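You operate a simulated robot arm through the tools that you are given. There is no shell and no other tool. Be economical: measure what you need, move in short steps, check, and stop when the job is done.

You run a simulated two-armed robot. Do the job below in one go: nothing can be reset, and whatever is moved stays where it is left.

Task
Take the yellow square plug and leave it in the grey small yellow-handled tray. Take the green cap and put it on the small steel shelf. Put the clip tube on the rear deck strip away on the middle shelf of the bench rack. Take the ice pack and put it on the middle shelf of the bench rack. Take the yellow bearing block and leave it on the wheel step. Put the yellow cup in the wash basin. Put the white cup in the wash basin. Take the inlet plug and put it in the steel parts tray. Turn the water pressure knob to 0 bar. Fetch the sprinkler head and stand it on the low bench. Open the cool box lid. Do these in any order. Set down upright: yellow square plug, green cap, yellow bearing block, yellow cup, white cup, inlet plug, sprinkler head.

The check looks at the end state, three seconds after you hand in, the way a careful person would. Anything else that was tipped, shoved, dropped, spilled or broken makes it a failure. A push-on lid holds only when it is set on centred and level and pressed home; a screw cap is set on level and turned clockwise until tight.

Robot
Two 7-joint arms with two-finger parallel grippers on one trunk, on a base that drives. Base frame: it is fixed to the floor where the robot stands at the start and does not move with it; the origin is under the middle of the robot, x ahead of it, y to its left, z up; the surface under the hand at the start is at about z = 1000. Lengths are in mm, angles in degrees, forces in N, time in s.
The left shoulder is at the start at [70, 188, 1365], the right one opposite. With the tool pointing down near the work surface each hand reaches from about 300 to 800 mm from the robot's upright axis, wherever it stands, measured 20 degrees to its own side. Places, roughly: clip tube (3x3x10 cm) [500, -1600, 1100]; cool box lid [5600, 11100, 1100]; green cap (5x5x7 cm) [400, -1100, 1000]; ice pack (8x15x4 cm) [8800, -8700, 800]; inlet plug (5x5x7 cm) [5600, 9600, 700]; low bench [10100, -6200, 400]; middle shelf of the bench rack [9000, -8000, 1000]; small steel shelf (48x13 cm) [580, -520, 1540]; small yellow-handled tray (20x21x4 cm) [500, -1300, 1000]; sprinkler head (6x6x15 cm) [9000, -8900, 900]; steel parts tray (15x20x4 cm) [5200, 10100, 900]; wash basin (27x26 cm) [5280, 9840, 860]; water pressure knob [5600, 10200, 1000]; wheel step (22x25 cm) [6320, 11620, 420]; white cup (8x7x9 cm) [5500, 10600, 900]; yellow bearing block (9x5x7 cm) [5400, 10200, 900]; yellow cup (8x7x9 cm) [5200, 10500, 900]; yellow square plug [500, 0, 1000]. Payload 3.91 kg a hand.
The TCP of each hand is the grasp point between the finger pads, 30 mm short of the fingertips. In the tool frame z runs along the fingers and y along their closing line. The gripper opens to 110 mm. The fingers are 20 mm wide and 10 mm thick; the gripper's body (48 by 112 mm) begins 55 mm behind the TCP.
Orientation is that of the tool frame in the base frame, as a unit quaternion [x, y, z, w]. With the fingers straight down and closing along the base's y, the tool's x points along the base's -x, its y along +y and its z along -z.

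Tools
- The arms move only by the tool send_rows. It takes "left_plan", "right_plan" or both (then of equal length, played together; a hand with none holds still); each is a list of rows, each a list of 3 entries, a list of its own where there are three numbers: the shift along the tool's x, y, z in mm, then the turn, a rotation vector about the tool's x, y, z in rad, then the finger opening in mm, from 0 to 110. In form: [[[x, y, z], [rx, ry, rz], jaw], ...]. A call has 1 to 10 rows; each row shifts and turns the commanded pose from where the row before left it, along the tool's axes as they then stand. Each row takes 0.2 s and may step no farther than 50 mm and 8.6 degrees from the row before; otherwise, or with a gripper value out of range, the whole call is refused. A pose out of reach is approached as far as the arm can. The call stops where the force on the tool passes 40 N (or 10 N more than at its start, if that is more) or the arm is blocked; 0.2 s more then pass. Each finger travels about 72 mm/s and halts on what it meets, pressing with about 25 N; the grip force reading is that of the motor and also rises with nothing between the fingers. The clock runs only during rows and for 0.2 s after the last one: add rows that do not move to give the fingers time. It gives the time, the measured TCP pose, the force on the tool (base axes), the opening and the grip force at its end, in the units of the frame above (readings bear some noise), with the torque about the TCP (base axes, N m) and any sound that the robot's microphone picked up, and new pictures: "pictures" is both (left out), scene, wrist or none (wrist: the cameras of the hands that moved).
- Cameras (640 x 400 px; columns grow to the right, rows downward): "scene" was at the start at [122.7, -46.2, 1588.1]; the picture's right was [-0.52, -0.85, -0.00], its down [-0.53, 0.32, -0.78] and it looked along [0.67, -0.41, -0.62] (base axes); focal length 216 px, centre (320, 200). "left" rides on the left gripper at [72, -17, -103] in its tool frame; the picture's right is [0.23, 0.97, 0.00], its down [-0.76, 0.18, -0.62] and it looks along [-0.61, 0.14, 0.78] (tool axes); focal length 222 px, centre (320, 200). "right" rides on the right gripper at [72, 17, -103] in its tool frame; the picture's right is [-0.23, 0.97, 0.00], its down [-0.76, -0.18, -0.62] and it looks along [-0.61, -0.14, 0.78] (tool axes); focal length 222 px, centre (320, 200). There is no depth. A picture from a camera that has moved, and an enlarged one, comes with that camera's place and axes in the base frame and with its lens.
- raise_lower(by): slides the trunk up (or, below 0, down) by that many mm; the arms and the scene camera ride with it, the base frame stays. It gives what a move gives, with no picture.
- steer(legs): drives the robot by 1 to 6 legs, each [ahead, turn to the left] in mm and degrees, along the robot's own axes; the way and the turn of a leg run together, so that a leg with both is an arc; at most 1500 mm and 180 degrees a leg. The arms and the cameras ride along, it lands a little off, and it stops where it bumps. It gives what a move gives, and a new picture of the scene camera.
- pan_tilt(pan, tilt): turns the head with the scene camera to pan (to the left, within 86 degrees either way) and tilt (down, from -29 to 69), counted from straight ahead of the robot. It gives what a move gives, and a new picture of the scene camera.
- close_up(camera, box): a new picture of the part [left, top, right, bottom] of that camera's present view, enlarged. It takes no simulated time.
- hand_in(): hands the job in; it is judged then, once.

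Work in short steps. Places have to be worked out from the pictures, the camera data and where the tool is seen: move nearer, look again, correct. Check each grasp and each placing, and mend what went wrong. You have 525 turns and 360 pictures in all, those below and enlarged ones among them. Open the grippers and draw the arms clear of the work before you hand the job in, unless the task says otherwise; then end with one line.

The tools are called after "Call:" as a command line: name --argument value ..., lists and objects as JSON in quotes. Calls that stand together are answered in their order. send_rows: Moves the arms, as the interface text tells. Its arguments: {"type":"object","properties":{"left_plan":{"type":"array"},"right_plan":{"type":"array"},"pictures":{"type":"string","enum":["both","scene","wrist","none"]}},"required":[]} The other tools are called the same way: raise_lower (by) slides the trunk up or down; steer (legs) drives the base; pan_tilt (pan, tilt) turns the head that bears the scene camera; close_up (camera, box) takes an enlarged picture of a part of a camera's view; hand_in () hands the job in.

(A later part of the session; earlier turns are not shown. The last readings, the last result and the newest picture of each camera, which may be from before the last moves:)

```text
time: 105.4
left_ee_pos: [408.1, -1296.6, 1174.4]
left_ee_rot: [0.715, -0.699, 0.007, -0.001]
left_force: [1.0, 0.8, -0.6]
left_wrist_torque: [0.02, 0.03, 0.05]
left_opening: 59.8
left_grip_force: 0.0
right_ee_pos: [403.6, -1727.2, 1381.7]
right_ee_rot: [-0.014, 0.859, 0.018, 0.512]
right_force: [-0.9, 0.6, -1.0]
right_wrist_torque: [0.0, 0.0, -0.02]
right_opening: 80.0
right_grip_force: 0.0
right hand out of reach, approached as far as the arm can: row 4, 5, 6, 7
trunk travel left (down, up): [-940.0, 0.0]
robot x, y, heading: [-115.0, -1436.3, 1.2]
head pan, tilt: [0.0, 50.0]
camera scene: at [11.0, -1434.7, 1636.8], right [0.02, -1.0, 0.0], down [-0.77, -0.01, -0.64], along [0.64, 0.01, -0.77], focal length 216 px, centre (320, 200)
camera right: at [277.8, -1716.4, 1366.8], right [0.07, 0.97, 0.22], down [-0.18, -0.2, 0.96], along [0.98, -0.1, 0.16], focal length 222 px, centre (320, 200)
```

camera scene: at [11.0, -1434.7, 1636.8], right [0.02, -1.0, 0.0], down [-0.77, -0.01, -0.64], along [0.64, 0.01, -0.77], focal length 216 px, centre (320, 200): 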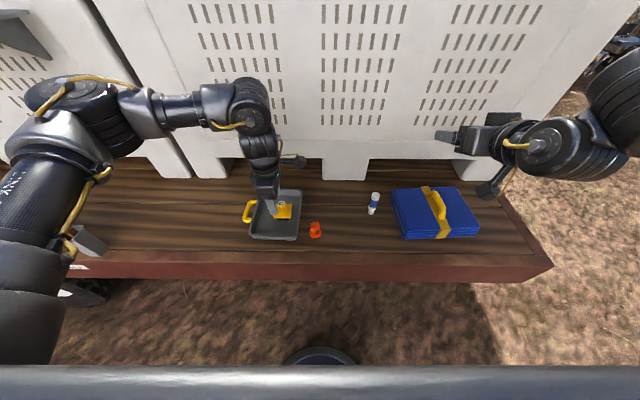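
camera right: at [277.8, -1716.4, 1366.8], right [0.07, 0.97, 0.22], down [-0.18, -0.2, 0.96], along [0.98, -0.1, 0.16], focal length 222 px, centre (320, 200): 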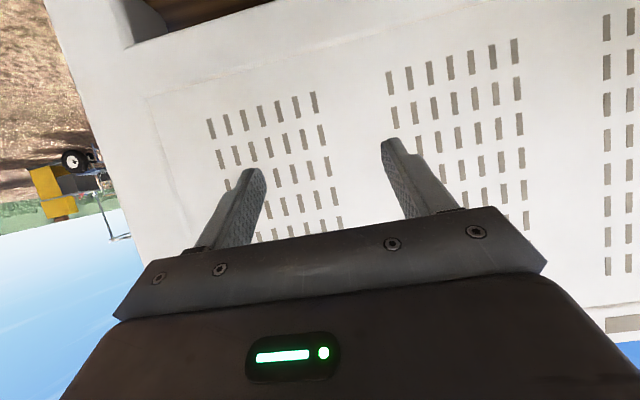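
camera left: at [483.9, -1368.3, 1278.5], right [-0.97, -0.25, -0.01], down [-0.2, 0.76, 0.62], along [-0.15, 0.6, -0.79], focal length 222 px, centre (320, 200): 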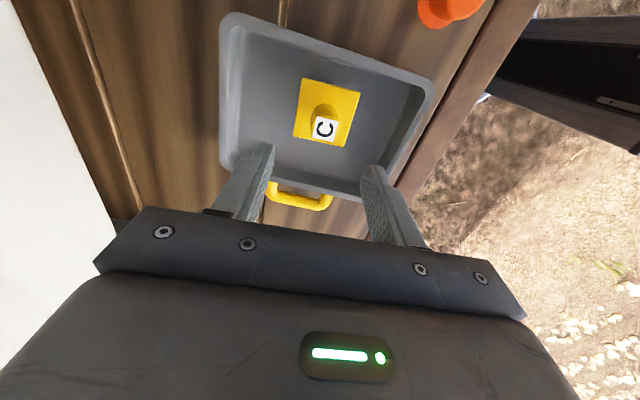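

Shift the tilted right hand to y≈−1612 and lower it to z≈1210 before aligning.

Call:
send_rows --right_plan '[[[26, 23, 14], [0, 0, 0], 80], [[26, 23, 14], [0, 0, 0], 80], [[26, 23, 14], [0, 0, 0], 80], [[26, 23, 14], [0, 0, 0], 80], [[26, 23, 14], [0, 0, 0], 80]]' --pictures "both"

```text
time: 106.6
left_ee_pos: [409.2, -1296.8, 1172.6]
left_ee_rot: [0.715, -0.699, 0.005, -0.001]
left_force: [0.7, 0.9, 0.5]
left_wrist_torque: [-0.01, -0.01, -0.04]
left_opening: 60.1
left_grip_force: 0.1
right_ee_pos: [426.0, -1693.8, 1218.5]
right_ee_rot: [-0.011, 0.859, 0.016, 0.512]
right_force: [0.3, -0.5, -0.4]
right_wrist_torque: [0.0, -0.01, 0.0]
right_opening: 80.1
right_grip_force: 0.2
right hand out of reach, approached as far as the arm can: row 1, 2, 3, 4, 5
trunk travel left (down, up): [-940.0, 0.0]
robot x, y, heading: [-116.9, -1435.3, 1.0]
head pan, tilt: [0.0, 50.0]
camera scene: at [14.1, -1435.3, 1636.5], right [0.02, -1.0, 0.0], down [-0.77, -0.01, -0.64], along [0.64, 0.01, -0.77], focal length 216 px, centre (320, 200)
camera right: at [300.1, -1682.2, 1205.8], right [0.07, 0.97, 0.22], down [-0.18, -0.2, 0.96], along [0.98, -0.11, 0.16], focal length 222 px, centre (320, 200)
```

scene: 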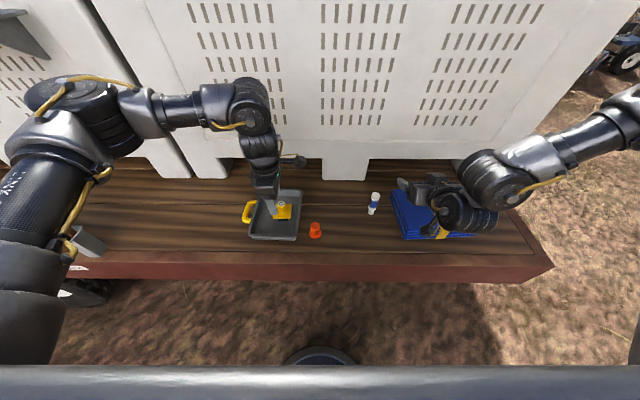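
right: 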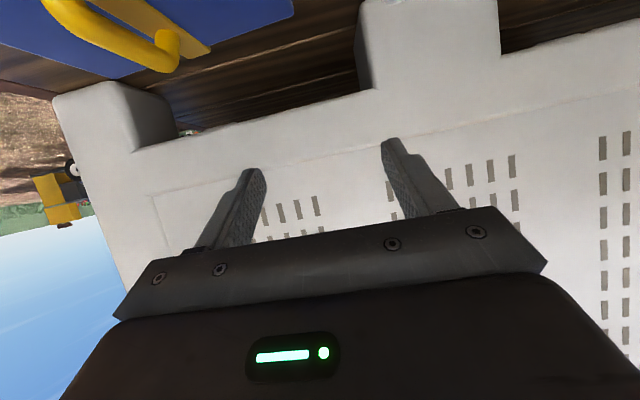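

The arm is too folded; back the base another 90 mm to gain room.

Call:
steer --legs '[[-90, 0]]'

Call:
send_rows --right_plan '[[[-8, 25, 15], [0, 0, 0], 80], [[-8, 25, 15], [0, 0, 0], 80], [[-8, 25, 15], [0, 0, 0], 80]]' --pictures "wrist"

```text
time: 107.7
left_ee_pos: [328.3, -1298.9, 1168.6]
left_ee_rot: [0.715, -0.699, 0.003, 0.002]
left_force: [0.2, 0.1, -0.1]
left_wrist_torque: [-0.01, 0.06, -0.01]
left_opening: 60.0
left_grip_force: 0.0
right_ee_pos: [344.0, -1696.5, 1216.4]
right_ee_rot: [-0.011, 0.86, 0.016, 0.509]
right_force: [0.7, -0.3, 0.4]
right_wrist_torque: [0.02, 0.02, 0.0]
right_opening: 79.8
right_grip_force: 0.1
trunk travel left (down, up): [-940.0, 0.0]
robot x, y, heading: [-203.6, -1437.2, 0.9]
head pan, tilt: [0.0, 50.0]
camera scene: at [-65.0, -1436.8, 1636.1], right [0.02, -1.0, 0.0], down [-0.77, -0.01, -0.64], along [0.64, 0.01, -0.77], focal length 216 px, centre (320, 200)
```

scene: 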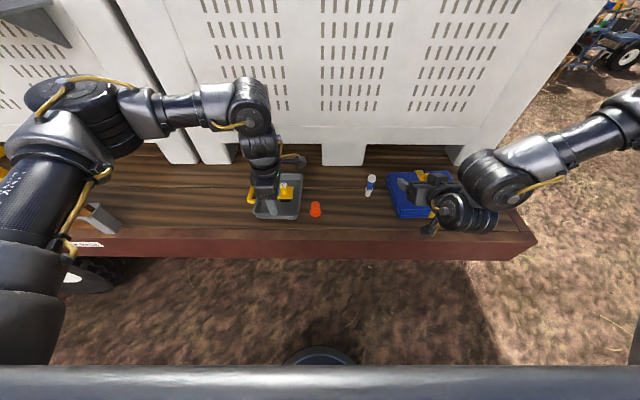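

```text
time: 108.5
left_ee_pos: [317.2, -1298.2, 1174.0]
left_ee_rot: [0.715, -0.699, 0.007, -0.001]
left_force: [0.3, -0.1, -0.8]
left_wrist_torque: [0.02, 0.0, 0.04]
left_opening: 60.1
left_grip_force: 0.1
right_ee_pos: [379.8, -1670.3, 1245.5]
right_ee_rot: [-0.013, 0.858, 0.018, 0.512]
right_force: [0.7, -0.4, 0.6]
right_wrist_torque: [0.01, 0.01, 0.02]
right_opening: 80.0
right_grip_force: 0.1
right hand out of reach, approached as far as the arm can: row 1, 2, 3
trunk travel left (down, up): [-940.0, 0.0]
robot x, y, heading: [-205.9, -1437.9, 1.0]
head pan, tilt: [0.0, 50.0]
camera right: at [253.7, -1658.4, 1230.5], right [0.07, 0.97, 0.22], down [-0.18, -0.2, 0.96], along [0.98, -0.11, 0.16], focal length 222 px, centre (320, 200)
```

right: 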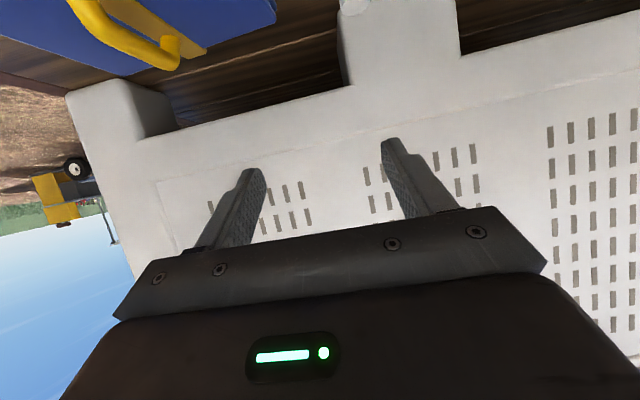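

Extend forward first, then inward.

Call:
send_rows --right_plan '[[[-14, 0, 26], [0, 0, 0], 80], [[-14, 0, 26], [0, 0, 0], 80], [[-2, 20, 24], [0, 0, 0], 80], [[8, 20, 12], [0, 0, 0], 80], [[13, 20, 8], [0, 0, 0], 80]]' --pictures "wrist"

```text
time: 109.7
left_ee_pos: [318.8, -1298.4, 1173.9]
left_ee_rot: [0.715, -0.699, 0.006, -0.001]
left_force: [-0.3, -0.5, 0.4]
left_wrist_torque: [-0.05, 0.04, 0.03]
left_opening: 60.2
left_grip_force: 0.1
right_ee_pos: [445.9, -1669.8, 1248.2]
right_ee_rot: [-0.012, 0.859, 0.017, 0.512]
right_force: [0.0, 0.0, 0.1]
right_wrist_torque: [0.01, 0.01, 0.0]
right_opening: 79.9
right_grip_force: 0.1
right hand out of reach, approached as far as the arm can: row 3, 4, 5
trunk travel left (down, up): [-940.0, 0.0]
robot x, y, heading: [-206.4, -1437.1, 1.2]
head pan, tilt: [0.0, 50.0]
camera right: at [319.8, -1657.8, 1234.2], right [0.07, 0.97, 0.22], down [-0.18, -0.2, 0.96], along [0.98, -0.11, 0.16], focal length 222 px, centre (320, 200)
```

right: 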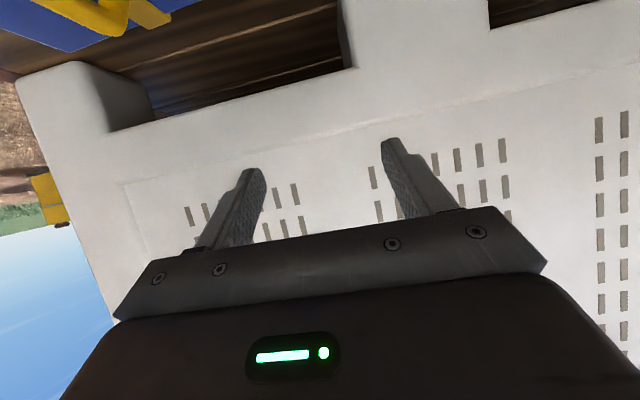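

The arm resists moving inward; instead turn the base 5° left to bring the hand onto y≈−1612.

Call:
steer --legs '[[0, 5]]'

Call:
send_rows --right_plan '[[[26, 0, 14], [0, 0, 0], 80], [[26, 0, 14], [0, 0, 0], 80], [[26, 0, 14], [0, 0, 0], 80]]' --pictures "wrist"

```text
time: 110.6
left_ee_pos: [304.7, -1258.8, 1173.7]
left_ee_rot: [0.744, -0.668, 0.004, -0.003]
left_force: [-0.5, 0.3, -0.4]
left_wrist_torque: [0.05, 0.01, 0.0]
left_opening: 60.1
left_grip_force: 0.1
right_ee_pos: [462.3, -1618.0, 1247.4]
right_ee_rot: [-0.046, 0.857, 0.04, 0.512]
right_force: [-0.3, -0.3, -0.2]
right_wrist_torque: [0.0, -0.02, 0.02]
right_opening: 80.1
right_grip_force: 0.0
trunk travel left (down, up): [-940.0, 0.0]
robot x, y, heading: [-205.1, -1436.3, 6.1]
head pan, tilt: [0.0, 50.0]
camera scene: at [-79.4, -1432.1, 1636.8], right [0.1, -0.99, 0.0], down [-0.76, -0.08, -0.64], along [0.64, 0.07, -0.77], focal length 216 px, centre (320, 200)
```

scene: 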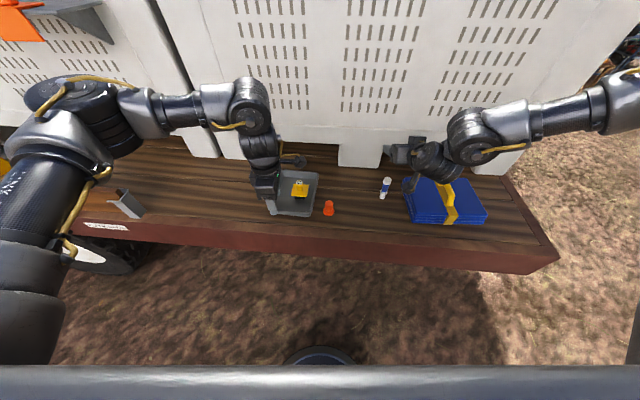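

```text
time: 111.4
left_ee_pos: [304.5, -1254.5, 1174.0]
left_ee_rot: [0.744, -0.668, 0.006, -0.002]
left_force: [-0.3, -0.4, -0.4]
left_wrist_torque: [0.01, 0.03, -0.02]
left_opening: 60.0
left_grip_force: 0.0
right_ee_pos: [449.7, -1651.0, 1199.3]
right_ee_rot: [-0.048, 0.858, 0.039, 0.511]
right_force: [0.0, 0.3, -0.1]
right_wrist_torque: [0.02, -0.03, 0.0]
right_opening: 80.2
right_grip_force: 0.0
right hand out of reach, approached as far as the arm can: row 1, 2, 3
trunk travel left (down, up): [-940.0, 0.0]
robot x, y, heading: [-208.3, -1441.1, 5.6]
head pan, tilt: [0.0, 50.0]
camera right: at [323.4, -1649.0, 1185.2], right [-0.01, 0.98, 0.22], down [-0.16, -0.22, 0.96], along [0.99, -0.02, 0.16], focal length 222 px, centre (320, 200)
```

right: 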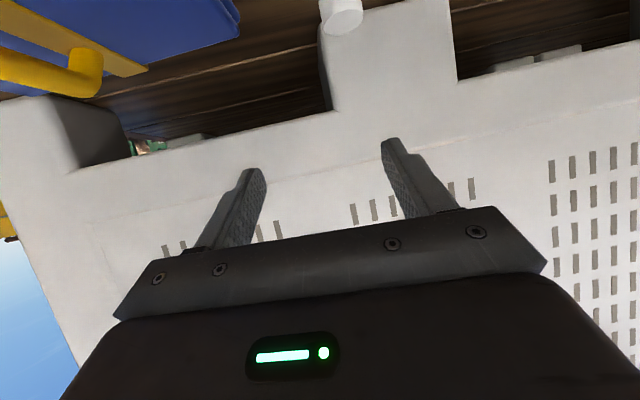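

The right arm has ended in an awkward fold. I return it to tool-down first, centred over the tube, and will pitch it again from there.

Call:
send_rows --right_plan '[[[0, 0, 0], [0, 0.149, 0], 80], [[0, 0, -20], [0, 0.149, 0], 80], [[0, 0, -20], [0, 0.149, 0], 80], [[0, 0, -20], [0, 0.149, 0], 80], [[0, 0, 0], [0, 0.149, 0], 80], [[0, 0, 0], [0, 0.149, 0], 80], [[0, 0, 0], [0, 0.149, 0], 80]]' --pictures "both"

```text
time: 113.0
left_ee_pos: [305.5, -1254.9, 1173.7]
left_ee_rot: [0.744, -0.668, 0.006, -0.001]
left_force: [-0.2, -0.5, -0.8]
left_wrist_torque: [-0.01, -0.03, 0.0]
left_opening: 60.1
left_grip_force: 0.0
right_ee_pos: [395.6, -1670.3, 1244.1]
right_ee_rot: [-0.061, 0.998, 0.011, 0.016]
right_force: [-0.8, -0.5, 0.3]
right_wrist_torque: [0.0, 0.0, 0.03]
right_opening: 79.8
right_grip_force: 0.2
right hand out of reach, approached as far as the arm can: row 7
trunk travel left (down, up): [-940.0, 0.0]
robot x, y, heading: [-203.7, -1438.8, 6.2]
head pan, tilt: [0.0, 50.0]
camera scene: at [-78.5, -1426.4, 1636.7], right [0.1, -0.99, 0.0], down [-0.76, -0.08, -0.64], along [0.64, 0.07, -0.77], focal length 216 px, centre (320, 200)
camera right: at [319.5, -1664.3, 1345.1], right [0.11, 0.99, 0.03], down [0.76, -0.1, 0.64], along [0.64, -0.05, -0.77], focal length 222 px, centre (320, 200)
```

scene: 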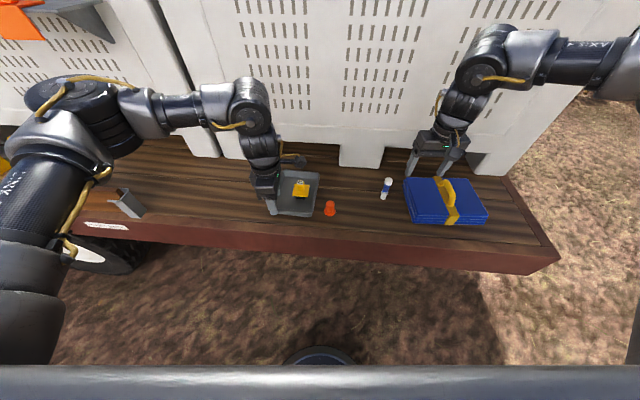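
right: 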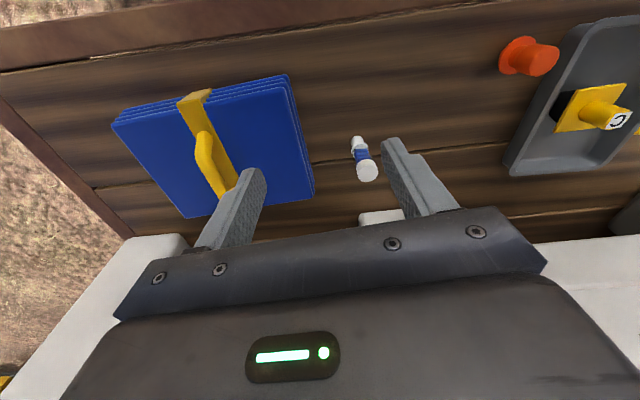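

Tube at [484,−1613]. Move the right hand, still pointing down, to [470,−1613,1185].

Call:
send_rows --right_plan '[[[-20, 12, 15], [0, 0, 0], 80], [[-20, 12, 15], [0, 0, 0], 80], [[-20, 12, 15], [0, 0, 0], 80], [[-20, 12, 15], [0, 0, 0], 80]]' --pictures "none"

Call:
send_rows --right_plan '[[[0, 0, 0], [0, -0.149, 0], 80], [[0, 0, 0], [0, -0.149, 0], 80], [[0, 0, 0], [0, -0.149, 0], 80], [[0, 0, 0], [0, -0.149, 0], 80]]' --pictures "both"

```text
time: 114.0
left_ee_pos: [304.3, -1254.7, 1173.4]
left_ee_rot: [0.744, -0.668, 0.006, -0.001]
left_force: [-0.7, -0.3, -0.4]
left_wrist_torque: [0.05, -0.02, 0.02]
left_opening: 60.2
left_grip_force: 0.1
right_ee_pos: [399.2, -1677.6, 1220.4]
right_ee_rot: [-0.06, 0.998, 0.01, 0.015]
right_force: [0.2, -0.2, -0.2]
right_wrist_torque: [0.02, -0.02, 0.02]
right_opening: 80.0
right_grip_force: 0.0
right hand out of reach, approached as far as the arm can: row 1, 2, 3, 4
trunk travel left (down, up): [-940.0, 0.0]
robot x, y, heading: [-207.0, -1436.1, 6.2]
head pan, tilt: [0.0, 50.0]
```

```text
time: 115.0
left_ee_pos: [304.4, -1254.5, 1172.4]
left_ee_rot: [0.744, -0.668, 0.006, -0.002]
left_force: [-0.1, 0.1, -0.9]
left_wrist_torque: [0.01, -0.05, 0.0]
left_opening: 60.1
left_grip_force: 0.0
right_ee_pos: [398.7, -1676.8, 1221.9]
right_ee_rot: [-0.055, 0.949, 0.027, 0.308]
right_force: [-0.5, -0.1, 1.3]
right_wrist_torque: [0.03, 0.0, -0.01]
right_opening: 80.1
right_grip_force: 0.2
trunk travel left (down, up): [-940.0, 0.0]
robot x, y, heading: [-204.8, -1439.9, 6.0]
head pan, tilt: [0.0, 50.0]
camera scene: at [-79.5, -1426.4, 1636.8], right [0.1, -0.99, 0.0], down [-0.76, -0.08, -0.64], along [0.64, 0.07, -0.77], focal length 216 px, centre (320, 200)
camera right: at [278.2, -1676.8, 1263.0], right [0.06, 0.99, 0.15], down [0.27, -0.16, 0.95], along [0.96, -0.02, -0.28], focal length 222 px, centre (320, 200)
```

scene: 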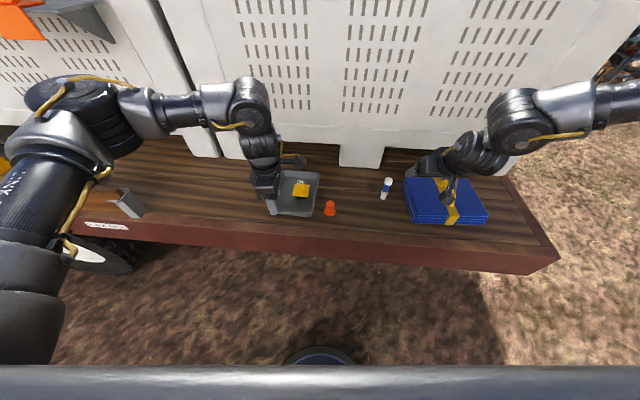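
right: 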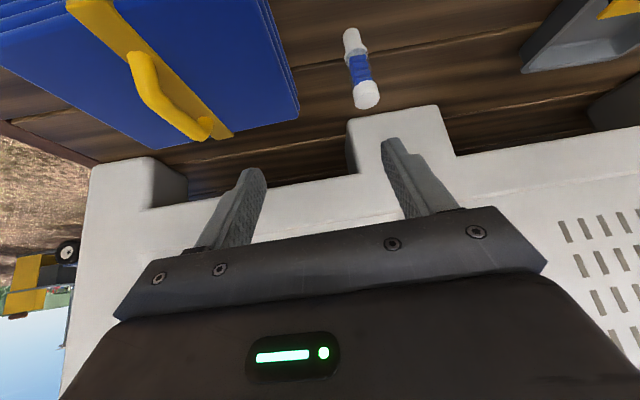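

The right arm seems stuck in a bad elbow posture. I bring it back toward its home pose relative to the robot (outward, tool down) to recover.

Call:
send_rows --right_plan '[[[0, -25, -10], [0, 0.149, 0], 80], [[0, -25, -10], [0, 0.149, 0], 80], [[0, -25, 0], [0, 0.149, 0], 80], [[10, -25, 0], [0, 0.149, 0], 80], [[15, -25, 0], [0, 0, 0], 80], [[15, -25, 0], [0, 0, 0], 80], [[10, -10, 0], [0, 0, 0], 80]]' --pictures "none"

Call:
send_rows --right_plan '[[[0, 0, 20], [0, 0, 0], 80], [[0, 20, 20], [0, 0, 0], 80], [[0, 20, 20], [0, 0, 0], 80], [[-20, 30, 0], [0, 0, 0], 80], [[-20, 30, 0], [0, 0, 0], 80]]' --pictures "scene"

```text
time: 116.6
left_ee_pos: [305.8, -1253.7, 1173.0]
left_ee_rot: [0.744, -0.668, 0.006, -0.001]
left_force: [0.0, -0.1, 0.2]
left_wrist_torque: [0.02, 0.01, 0.0]
left_opening: 59.8
left_grip_force: 0.1
right_ee_pos: [358.8, -1842.7, 1232.5]
right_ee_rot: [-0.061, 0.998, 0.01, 0.016]
right_force: [0.0, 0.7, 0.0]
right_wrist_torque: [0.02, -0.01, 0.01]
right_opening: 80.0
right_grip_force: 0.0
trunk travel left (down, up): [-940.0, 0.0]
robot x, y, heading: [-202.3, -1443.3, 6.3]
head pan, tilt: [0.0, 50.0]
```

```text
time: 117.8
left_ee_pos: [305.2, -1251.9, 1172.4]
left_ee_rot: [0.744, -0.668, 0.006, 0.0]
left_force: [0.1, 0.0, 0.8]
left_wrist_torque: [-0.01, 0.0, 0.0]
left_opening: 60.0
left_grip_force: 0.1
right_ee_pos: [389.9, -1736.2, 1175.8]
right_ee_rot: [-0.061, 0.998, 0.009, 0.014]
right_force: [-0.7, 0.8, 0.3]
right_wrist_torque: [0.01, 0.02, 0.02]
right_opening: 80.0
right_grip_force: 0.2
trunk travel left (down, up): [-940.0, 0.0]
robot x, y, heading: [-203.5, -1437.0, 6.0]
head pan, tilt: [0.0, 50.0]
camera scene: at [-77.3, -1423.2, 1636.5], right [0.1, -0.99, 0.0], down [-0.76, -0.08, -0.64], along [0.64, 0.07, -0.77], focal length 216 px, centre (320, 200)
```

scene: 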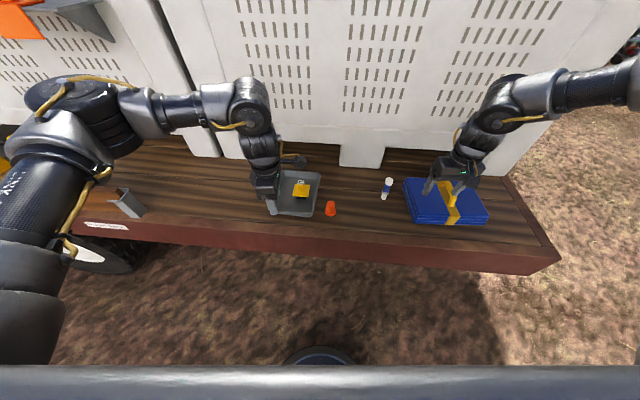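

It moves again at lower height. Continue to above the tube.

Call:
send_rows --right_plan '[[[-24, 28, 0], [0, 0, 0], 80], [[-24, 28, 0], [0, 0, 0], 80], [[-24, 28, 0], [0, 0, 0], 80], [[-24, 28, 0], [0, 0, 0], 80]]' --pictures "scene"

```text
time: 118.8
left_ee_pos: [305.3, -1254.3, 1172.7]
left_ee_rot: [0.744, -0.668, 0.007, -0.001]
left_force: [-0.2, 0.5, 0.1]
left_wrist_torque: [0.01, 0.01, 0.03]
left_opening: 60.0
left_grip_force: 0.1
right_ee_pos: [400.9, -1685.3, 1207.0]
right_ee_rot: [-0.061, 0.998, 0.011, 0.017]
right_force: [-0.5, -0.7, 0.0]
right_wrist_torque: [-0.02, 0.04, 0.03]
right_opening: 80.1
right_grip_force: 0.1
right hand out of reach, approached as far as the arm can: row 2, 3, 4
trunk travel left (down, up): [-940.0, 0.0]
robot x, y, heading: [-205.5, -1436.6, 6.0]
head pan, tilt: [0.0, 50.0]
camera scene: at [-78.7, -1426.0, 1636.7], right [0.1, -0.99, 0.0], down [-0.76, -0.08, -0.64], along [0.64, 0.07, -0.77], focal length 216 px, centre (320, 200)
```

scene: 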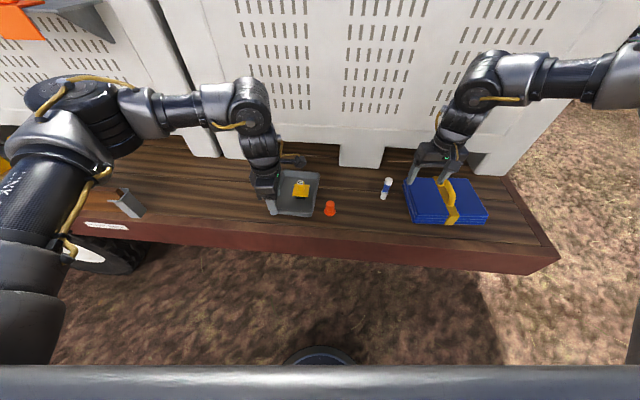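

I try folding the right hand closer to the body before moving inward, to let the elbow drop.

Call:
send_rows --right_plan '[[[40, 0, 15], [0, 0, 0], 80], [[40, 0, 15], [0, 0, 0], 80], [[40, 0, 10], [0, 0, 0], 80], [[30, 20, 0], [0, 0, 0], 80], [[10, 40, 0], [0, 0, 0], 80], [[0, 45, 0], [0, 0, 0], 80]]' --pictures "scene"

```text
time: 120.2
left_ee_pos: [307.6, -1254.9, 1172.9]
left_ee_rot: [0.744, -0.668, 0.006, -0.001]
left_force: [0.3, 0.2, -0.8]
left_wrist_torque: [0.0, -0.01, -0.02]
left_opening: 60.1
left_grip_force: 0.0
right_ee_pos: [276.6, -1637.1, 1162.1]
right_ee_rot: [-0.062, 0.998, 0.011, 0.015]
right_force: [-0.2, -0.2, -0.1]
right_wrist_torque: [-0.01, 0.05, 0.0]
right_opening: 79.8
right_grip_force: 0.1
right hand out of reach, approached as far as the arm can: row 5, 6
trunk travel left (down, up): [-940.0, 0.0]
robot x, y, heading: [-206.9, -1435.9, 6.1]
head pan, tilt: [0.0, 50.0]
camera scene: at [-75.7, -1426.6, 1636.4], right [0.1, -0.99, 0.0], down [-0.76, -0.08, -0.64], along [0.64, 0.07, -0.77], focal length 216 px, centre (320, 200)
```

scene: 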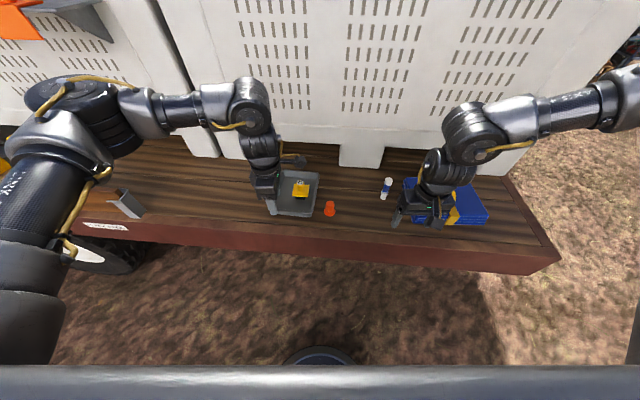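

The right arm's inward limit is about 310 mm to the right of the robot's axis. So turn the base 9° further left to place the tube in its natural zone.

Call:
steer --legs '[[0, 9]]'

Call:
close_up --camera "right" --box '[0, 0, 640, 400]'

```text
time: 121.3
left_ee_pos: [270.7, -1181.0, 1175.3]
left_ee_rot: [0.794, -0.608, 0.005, -0.003]
left_force: [0.3, -0.1, -0.3]
left_wrist_torque: [0.01, -0.03, -0.03]
left_opening: 60.1
left_grip_force: 0.1
right_ee_pos: [298.9, -1563.1, 1161.7]
right_ee_rot: [-0.14, 0.99, 0.013, 0.015]
right_force: [0.4, -0.6, 0.3]
right_wrist_torque: [0.01, 0.03, 0.0]
right_opening: 80.1
right_grip_force: 0.0
trunk travel left (down, up): [-940.0, 0.0]
robot x, y, heading: [-204.4, -1438.5, 14.8]
head pan, tilt: [0.0, 50.0]
camera scene: at [-82.4, -1411.1, 1636.8], right [0.26, -0.97, 0.0], down [-0.74, -0.2, -0.64], along [0.62, 0.17, -0.77], focal length 216 px, centre (320, 200)
```

scene: 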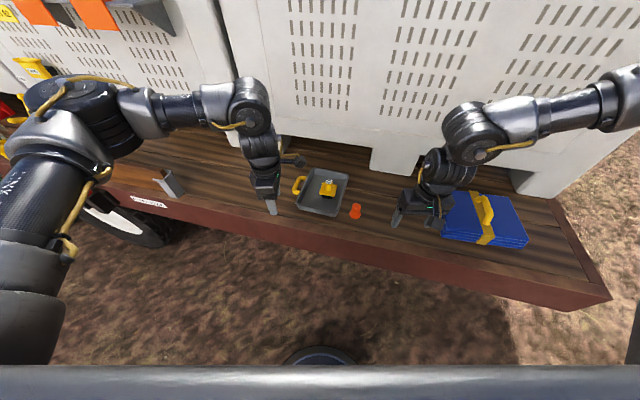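

```text
1.00 times, centred on (320, 200) of right (not enlarged: the box is as wide or as high as the picture)
camera zoom: at [222.4, -1571.1, 1264.7], right [-0.05, 1.0, 0.03], down [0.77, 0.02, 0.64], along [0.64, 0.05, -0.76], focal length 222 px, centre (320, 200)
```

zoom: 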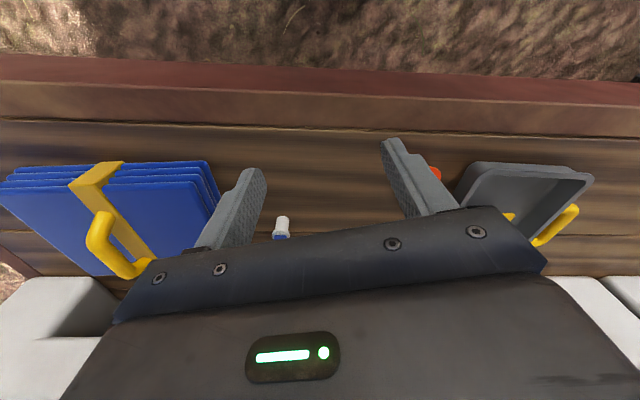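

In robot axes the tube is 620 ahead, 345 right – a good zone. Move the right hand to 530 ahead/345 right, then tilt.

Call:
send_rows --right_plan '[[[-20, -24, -5], [0, 0, 0], 80], [[-20, -24, 0], [0, 0, 0], 80], [[-20, -24, 0], [0, 0, 0], 80], [[-16, -24, 0], [0, 0, 0], 80], [[0, 0, 0], [0, -0.149, 0], 80], [[0, 0, 0], [0, -0.149, 0], 80], [[0, 0, 0], [0, -0.149, 0], 80], [[0, 0, 0], [0, -0.149, 0], 80], [[0, 0, 0], [0, -0.149, 0], 80], [[0, 0, 0], [0, -0.149, 0], 80]]' --pictures "both"

```text
time: 123.5
left_ee_pos: [270.6, -1179.1, 1174.5]
left_ee_rot: [0.794, -0.608, 0.007, -0.002]
left_force: [0.4, -0.3, 0.4]
left_wrist_torque: [0.01, 0.0, -0.03]
left_opening: 60.1
left_grip_force: 0.1
right_ee_pos: [398.8, -1633.8, 1169.9]
right_ee_rot: [-0.12, 0.886, 0.07, 0.443]
right_force: [-0.4, 0.0, -0.1]
right_wrist_torque: [0.05, 0.03, 0.01]
right_opening: 79.9
right_grip_force: 0.0
trunk travel left (down, up): [-940.0, 0.0]
robot x, y, heading: [-203.2, -1435.9, 14.8]
head pan, tilt: [0.0, 50.0]
camera scene: at [-82.5, -1408.6, 1636.8], right [0.26, -0.97, 0.0], down [-0.74, -0.2, -0.64], along [0.62, 0.17, -0.77], focal length 216 px, centre (320, 200)
camera right: at [272.8, -1652.9, 1173.7], right [-0.14, 0.97, 0.2], down [0.01, -0.2, 0.98], along [0.99, 0.14, 0.01], focal length 222 px, centre (320, 200)
```

scene: 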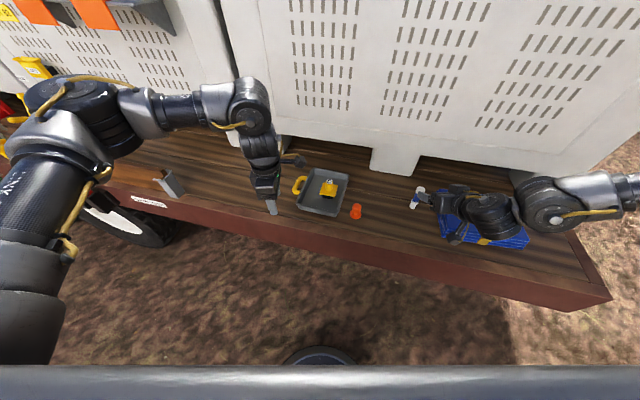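
right: 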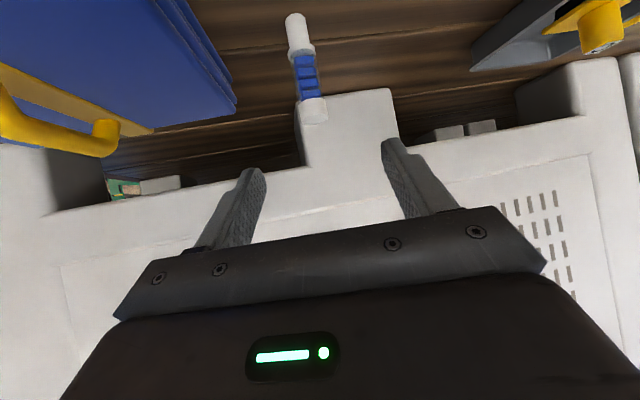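

Tilt is 53° with no limit hit; tube [484,−1613] now lies almost along the tool axis. Align and approach to z≈1060.

Call:
send_rows --right_plan '[[[18, -3, 0], [0, 0, 0], 75], [[18, -2, 20], [0, 0, 0], 70], [[0, 0, 35], [0, 0, 0], 70], [[0, 0, 35], [0, 0, 0], 70]]' --pictures "wrist"

```text
time: 124.5
left_ee_pos: [270.5, -1180.7, 1173.2]
left_ee_rot: [0.794, -0.608, 0.006, -0.002]
left_force: [0.3, 0.6, -1.0]
left_wrist_torque: [0.05, 0.05, 0.01]
left_opening: 60.0
left_grip_force: 0.0
right_ee_pos: [440.7, -1629.5, 1130.1]
right_ee_rot: [-0.119, 0.886, 0.071, 0.442]
right_force: [-0.8, -0.3, 0.1]
right_wrist_torque: [0.0, 0.0, 0.01]
right_opening: 69.9
right_grip_force: 0.1
right hand out of reach, approached as far as the arm can: row 2, 3, 4
trunk travel left (down, up): [-940.0, 0.0]
robot x, y, heading: [-205.2, -1434.2, 15.0]
head pan, tilt: [0.0, 50.0]
camera right: at [315.8, -1648.2, 1135.4], right [-0.14, 0.97, 0.2], down [0.02, -0.2, 0.98], along [0.99, 0.14, 0.01], focal length 222 px, centre (320, 200)
```

right: 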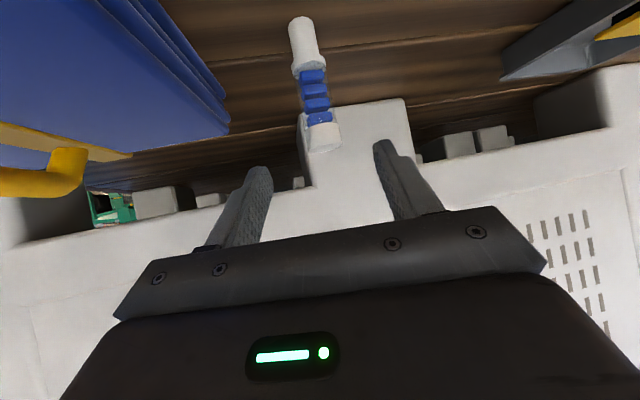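

Again a reach limit; use the trunk instead: lower 70 mm, then drive ahead ~45 mm onto the tube.

Call:
raise_lower --by -70

Call:
close_up --camera "right" --box '[0, 0, 640, 400]'

```text
time: 125.6
left_ee_pos: [270.3, -1177.2, 1103.2]
left_ee_rot: [0.794, -0.608, 0.006, -0.002]
left_force: [-0.6, 1.3, 0.3]
left_wrist_torque: [0.01, -0.01, -0.01]
left_opening: 60.3
left_grip_force: 0.2
right_ee_pos: [440.4, -1627.1, 1060.6]
right_ee_rot: [-0.12, 0.886, 0.07, 0.442]
right_force: [-0.7, -1.1, -1.1]
right_wrist_torque: [0.01, -0.04, 0.0]
right_opening: 69.9
right_grip_force: 0.0
trunk travel left (down, up): [-870.0, 70.0]
robot x, y, heading: [-203.6, -1437.2, 15.0]
head pan, tilt: [0.0, 50.0]
```

```text
1.00 times, centred on (320, 200) of right (not enlarged: the box is as wide or as high as the picture)
camera zoom: at [315.1, -1646.1, 1066.2], right [-0.14, 0.97, 0.2], down [0.01, -0.2, 0.98], along [0.99, 0.14, 0.01], focal length 222 px, centre (320, 200)
```

zoom: 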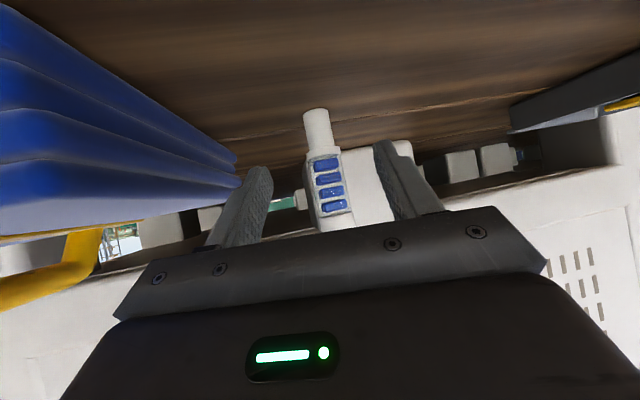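

Tube is centred between the fingers. Drive 44 mm ahead.

Call:
steer --legs '[[44, 0]]'

Call:
close_up --camera "right" --box '[0, 0, 640, 400]'

```text
time: 126.5
left_ee_pos: [302.8, -1169.0, 1108.9]
left_ee_rot: [0.794, -0.608, 0.008, -0.005]
left_force: [0.4, 0.3, 0.2]
left_wrist_torque: [-0.01, 0.01, -0.01]
left_opening: 60.0
left_grip_force: 0.1
right_ee_pos: [476.0, -1616.9, 1066.0]
right_ee_rot: [-0.12, 0.885, 0.072, 0.444]
right_force: [-0.3, 0.4, -1.0]
right_wrist_torque: [0.0, -0.01, 0.03]
right_opening: 70.0
right_grip_force: 0.0
trunk travel left (down, up): [-870.0, 70.0]
robot x, y, heading: [-160.6, -1427.2, 14.8]
head pan, tilt: [0.0, 50.0]
camera scene: at [-46.8, -1397.1, 1567.2], right [0.26, -0.97, 0.0], down [-0.74, -0.2, -0.65], along [0.62, 0.17, -0.76], focal length 216 px, centre (320, 200)
```

scene: 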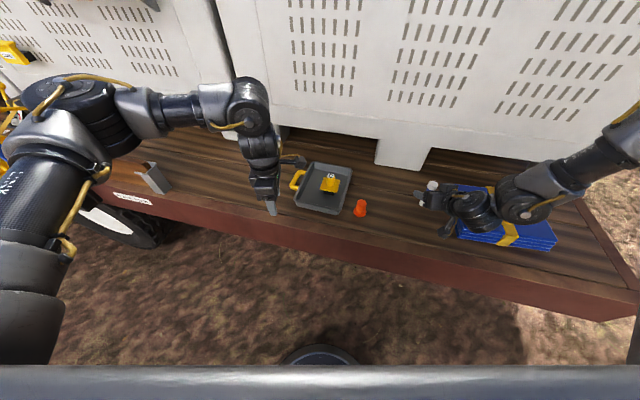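

```text
1.00 times, centred on (320, 200) of right (not enlarged: the box is as wide or as high as the picture)
camera zoom: at [349.6, -1637.0, 1069.9], right [-0.14, 0.97, 0.2], down [0.01, -0.2, 0.98], along [0.99, 0.14, 0.02], focal length 222 px, centre (320, 200)
```

zoom: 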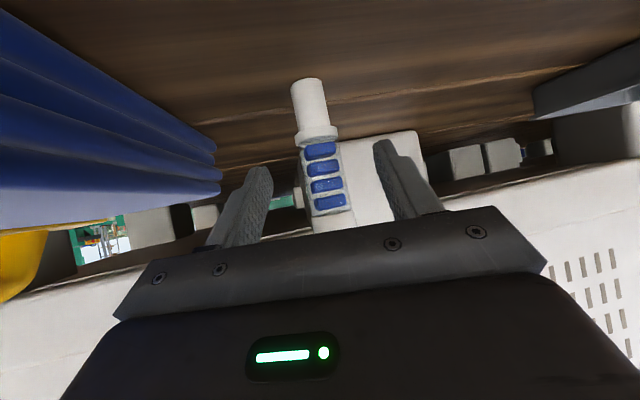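

TCP is within 8 mm of the tube's axis. Close the right gripper.

Call:
send_rows --right_plan '[[[0, 0, 4], [0, 0, 0], 50], [[0, 0, 0], [0, 0, 0], 20], [[0, 0, 0], [0, 0, 0], 10], [[0, 0, 0], [0, 0, 0], 10]]' --pictures "wrist"

```text
time: 127.5
left_ee_pos: [310.9, -1166.3, 1103.8]
left_ee_rot: [0.793, -0.609, 0.006, -0.003]
left_force: [0.3, 0.2, -1.5]
left_wrist_torque: [0.0, 0.0, 0.03]
left_opening: 60.0
left_grip_force: 0.0
right_ee_pos: [485.1, -1614.7, 1059.6]
right_ee_rot: [-0.12, 0.887, 0.071, 0.441]
right_force: [0.2, -0.8, -0.5]
right_wrist_torque: [-0.02, 0.0, -0.01]
right_opening: 25.1
right_grip_force: 25.2
trunk travel left (down, up): [-870.0, 70.0]
robot x, y, heading: [-159.0, -1424.8, 15.2]
head pan, tilt: [0.0, 50.0]
camera right: at [359.1, -1634.1, 1064.8], right [-0.14, 0.97, 0.2], down [0.02, -0.2, 0.98], along [0.99, 0.14, 0.01], focal length 222 px, centre (320, 200)
```

right: 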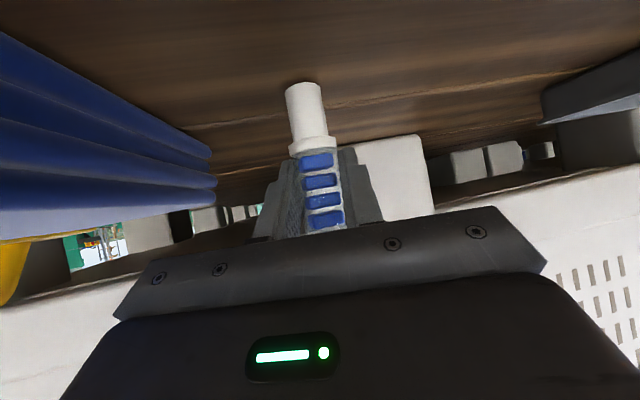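

Gripped (25 mm). Lift with the trunk, raise the left hand too, and back away.

Call:
raise_lower --by 70

Call:
steer --legs '[[-150, 0], [0, -105], [1500, 0]]'

Call:
pan_tilt --pan 50 --tilt 5

```text
time: 128.5
left_ee_pos: [307.8, -1166.7, 1175.6]
left_ee_rot: [0.794, -0.608, 0.008, -0.004]
left_force: [0.0, -0.6, -0.6]
left_wrist_torque: [-0.01, 0.01, 0.01]
left_opening: 60.0
left_grip_force: 0.0
right_ee_pos: [483.5, -1614.2, 1131.4]
right_ee_rot: [-0.121, 0.886, 0.072, 0.441]
right_force: [1.1, -0.8, -0.1]
right_wrist_torque: [0.0, -0.02, 0.0]
right_opening: 24.9
right_grip_force: 25.0
trunk travel left (down, up): [-940.0, 0.0]
robot x, y, heading: [-159.6, -1427.9, 14.7]
head pan, tilt: [0.0, 50.0]
```

```text
time: 141.3
left_ee_pos: [-145.9, -3483.7, 1176.0]
left_ee_rot: [-0.004, 1.0, -0.008, -0.003]
left_force: [0.0, -0.4, 0.7]
left_wrist_torque: [-0.01, 0.0, 0.03]
left_opening: 60.2
left_grip_force: 0.0
right_ee_pos: [-623.8, -3541.5, 1131.0]
right_ee_rot: [0.627, 0.637, -0.307, 0.327]
right_force: [0.8, -0.6, 0.2]
right_wrist_torque: [0.0, 0.01, 0.01]
right_opening: 25.0
right_grip_force: 25.2
trunk travel left (down, up): [-940.0, 0.0]
robot x, y, heading: [-283.3, -2965.6, -89.4]
head pan, tilt: [0.0, 50.0]
camera scene: at [-280.9, -3092.4, 1636.8], right [-1.0, -0.01, 0.0], down [-0.01, 0.77, -0.64], along [0.01, -0.64, -0.77], focal length 216 px, centre (320, 200)
```

scene: 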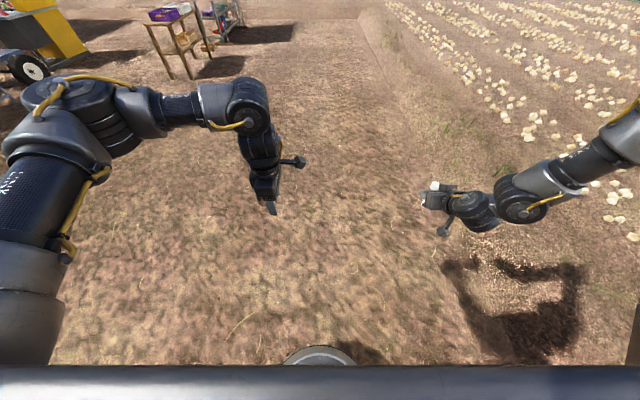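

```text
time: 142.5
left_ee_pos: [-146.8, -3484.3, 1176.6]
left_ee_rot: [-0.006, 1.0, -0.008, -0.003]
left_force: [0.2, 0.0, -0.6]
left_wrist_torque: [0.01, 0.01, -0.01]
left_opening: 59.7
left_grip_force: 0.2
right_ee_pos: [-624.0, -3542.0, 1131.2]
right_ee_rot: [0.627, 0.638, -0.306, 0.326]
right_force: [0.3, -0.8, -0.3]
right_wrist_torque: [-0.02, 0.03, -0.02]
right_opening: 24.8
right_grip_force: 24.5
trunk travel left (down, up): [-940.0, 0.0]
robot x, y, heading: [-279.7, -2966.8, -89.5]
head pan, tilt: [50.0, 5.0]
camera scene: at [-210.8, -3074.4, 1706.6], right [-0.64, -0.77, 0.0], down [-0.07, 0.06, -1.0], along [0.77, -0.63, -0.09], focal length 216 px, centre (320, 200)
```

scene: 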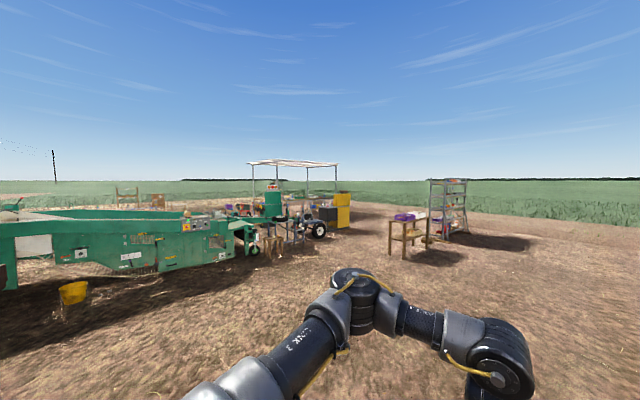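

The canopy area straight ahead-left (px 280–340) is where the rack should be; the green machine ends near (5200,−5300) and a table stands near (2400,−8000). I drive via a waypoint (3500,−6500) between them.

Call:
steer --legs '[[0, 46.5], [1500, 0], [1500, 0], [1500, 0], [600, 0]]'

Call:
pan_tilt --pan 20 --tilt 5

```text
time: 169.0
left_ee_pos: [4036.1, -6539.5, 1177.1]
left_ee_rot: [-0.418, 0.908, -0.009, 0.0]
left_force: [0.1, 0.0, 0.7]
left_wrist_torque: [0.0, 0.01, 0.02]
left_opening: 60.0
left_grip_force: 0.0
right_ee_pos: [3764.7, -6935.0, 1132.9]
right_ee_rot: [0.307, 0.84, -0.144, 0.424]
right_force: [0.1, 1.0, -1.0]
right_wrist_torque: [-0.01, 0.02, 0.02]
right_opening: 25.4
right_grip_force: 24.7
trunk travel left (down, up): [-940.0, 0.0]
robot x, y, heading: [3553.4, -6298.7, -40.6]
head pan, tilt: [50.0, 5.0]
camera scene: at [3684.1, -6315.8, 1706.8], right [0.16, -0.99, 0.0], down [-0.09, -0.01, -1.0], along [0.98, 0.16, -0.09], focal length 216 px, centre (320, 200)
```

scene: 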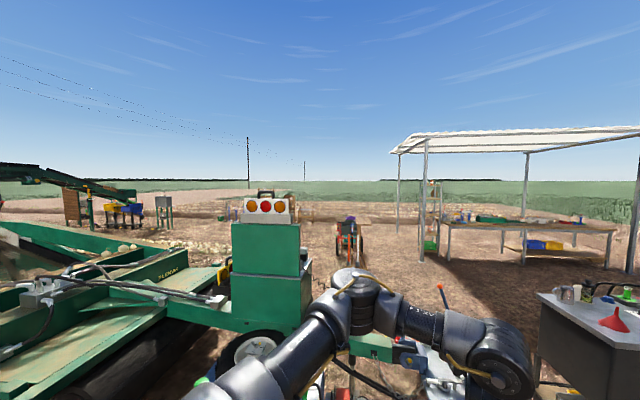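

```text
time: 170.0
left_ee_pos: [4037.5, -6539.5, 1176.0]
left_ee_rot: [-0.418, 0.908, -0.009, 0.0]
left_force: [0.3, 0.1, 0.4]
left_wrist_torque: [0.02, 0.02, -0.01]
left_opening: 60.1
left_grip_force: 0.0
right_ee_pos: [3765.0, -6936.2, 1130.5]
right_ee_rot: [0.307, 0.841, -0.142, 0.423]
right_force: [-0.4, 1.0, -0.2]
right_wrist_torque: [0.0, 0.0, 0.0]
right_opening: 24.8
right_grip_force: 25.0
trunk travel left (down, up): [-940.0, 0.0]
robot x, y, heading: [3555.9, -6296.0, -41.0]
head pan, tilt: [20.0, 5.0]
camera scene: at [3681.0, -6364.5, 1706.6], right [-0.35, -0.94, 0.0], down [-0.08, 0.03, -1.0], along [0.93, -0.35, -0.09], focal length 216 px, centre (320, 200)
```

scene: 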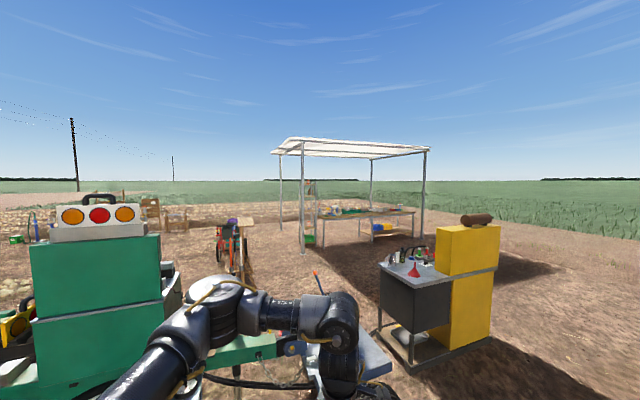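

The canopy with a bench starts near (8700,−7800), with the rack at its left end. I check the ground close ahead for obstacles.

Call:
pan_tilt --pan 15 --tilt 40

Call:
pan_tilt --pan -30 --tilt 20

```text
time: 171.0
left_ee_pos: [4037.9, -6539.6, 1175.7]
left_ee_rot: [-0.417, 0.909, -0.008, 0.0]
left_force: [0.0, -0.2, -0.4]
left_wrist_torque: [-0.03, 0.01, -0.01]
left_opening: 60.0
left_grip_force: 0.0
right_ee_pos: [3766.2, -6936.1, 1131.4]
right_ee_rot: [0.307, 0.84, -0.143, 0.424]
right_force: [0.7, 0.3, -1.0]
right_wrist_torque: [-0.02, -0.03, -0.01]
right_opening: 25.0
right_grip_force: 24.8
trunk travel left (down, up): [-940.0, 0.0]
robot x, y, heading: [3558.5, -6297.2, -40.8]
head pan, tilt: [15.0, 40.0]
camera scene: at [3671.4, -6368.7, 1650.9], right [-0.43, -0.9, 0.0], down [-0.58, 0.28, -0.77], along [0.69, -0.33, -0.64], focal length 216 px, centre (320, 200)
```

scene: 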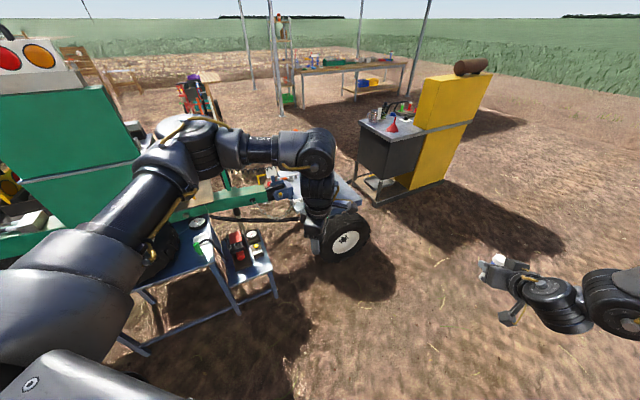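

```text
time: 172.1
left_ee_pos: [4037.3, -6541.0, 1174.6]
left_ee_rot: [-0.418, 0.908, -0.009, 0.001]
left_force: [0.6, 1.2, -0.3]
left_wrist_torque: [0.01, -0.01, 0.03]
left_opening: 60.2
left_grip_force: 0.0
right_ee_pos: [3765.5, -6935.4, 1133.1]
right_ee_rot: [0.307, 0.84, -0.143, 0.424]
right_force: [-0.9, 0.5, -1.5]
right_wrist_torque: [0.01, -0.01, -0.02]
right_opening: 25.2
right_grip_force: 24.6
trunk travel left (down, up): [-940.0, 0.0]
robot x, y, heading: [3558.3, -6296.3, -40.7]
head pan, tilt: [-30.0, 20.0]
camera scene: at [3625.7, -6419.6, 1682.2], right [-0.94, -0.33, 0.0], down [-0.11, 0.32, -0.94], along [0.31, -0.89, -0.34], focal length 216 px, centre (320, 200)
```

scene: 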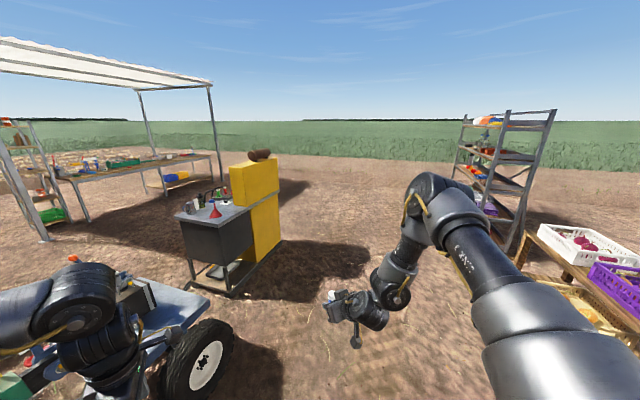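

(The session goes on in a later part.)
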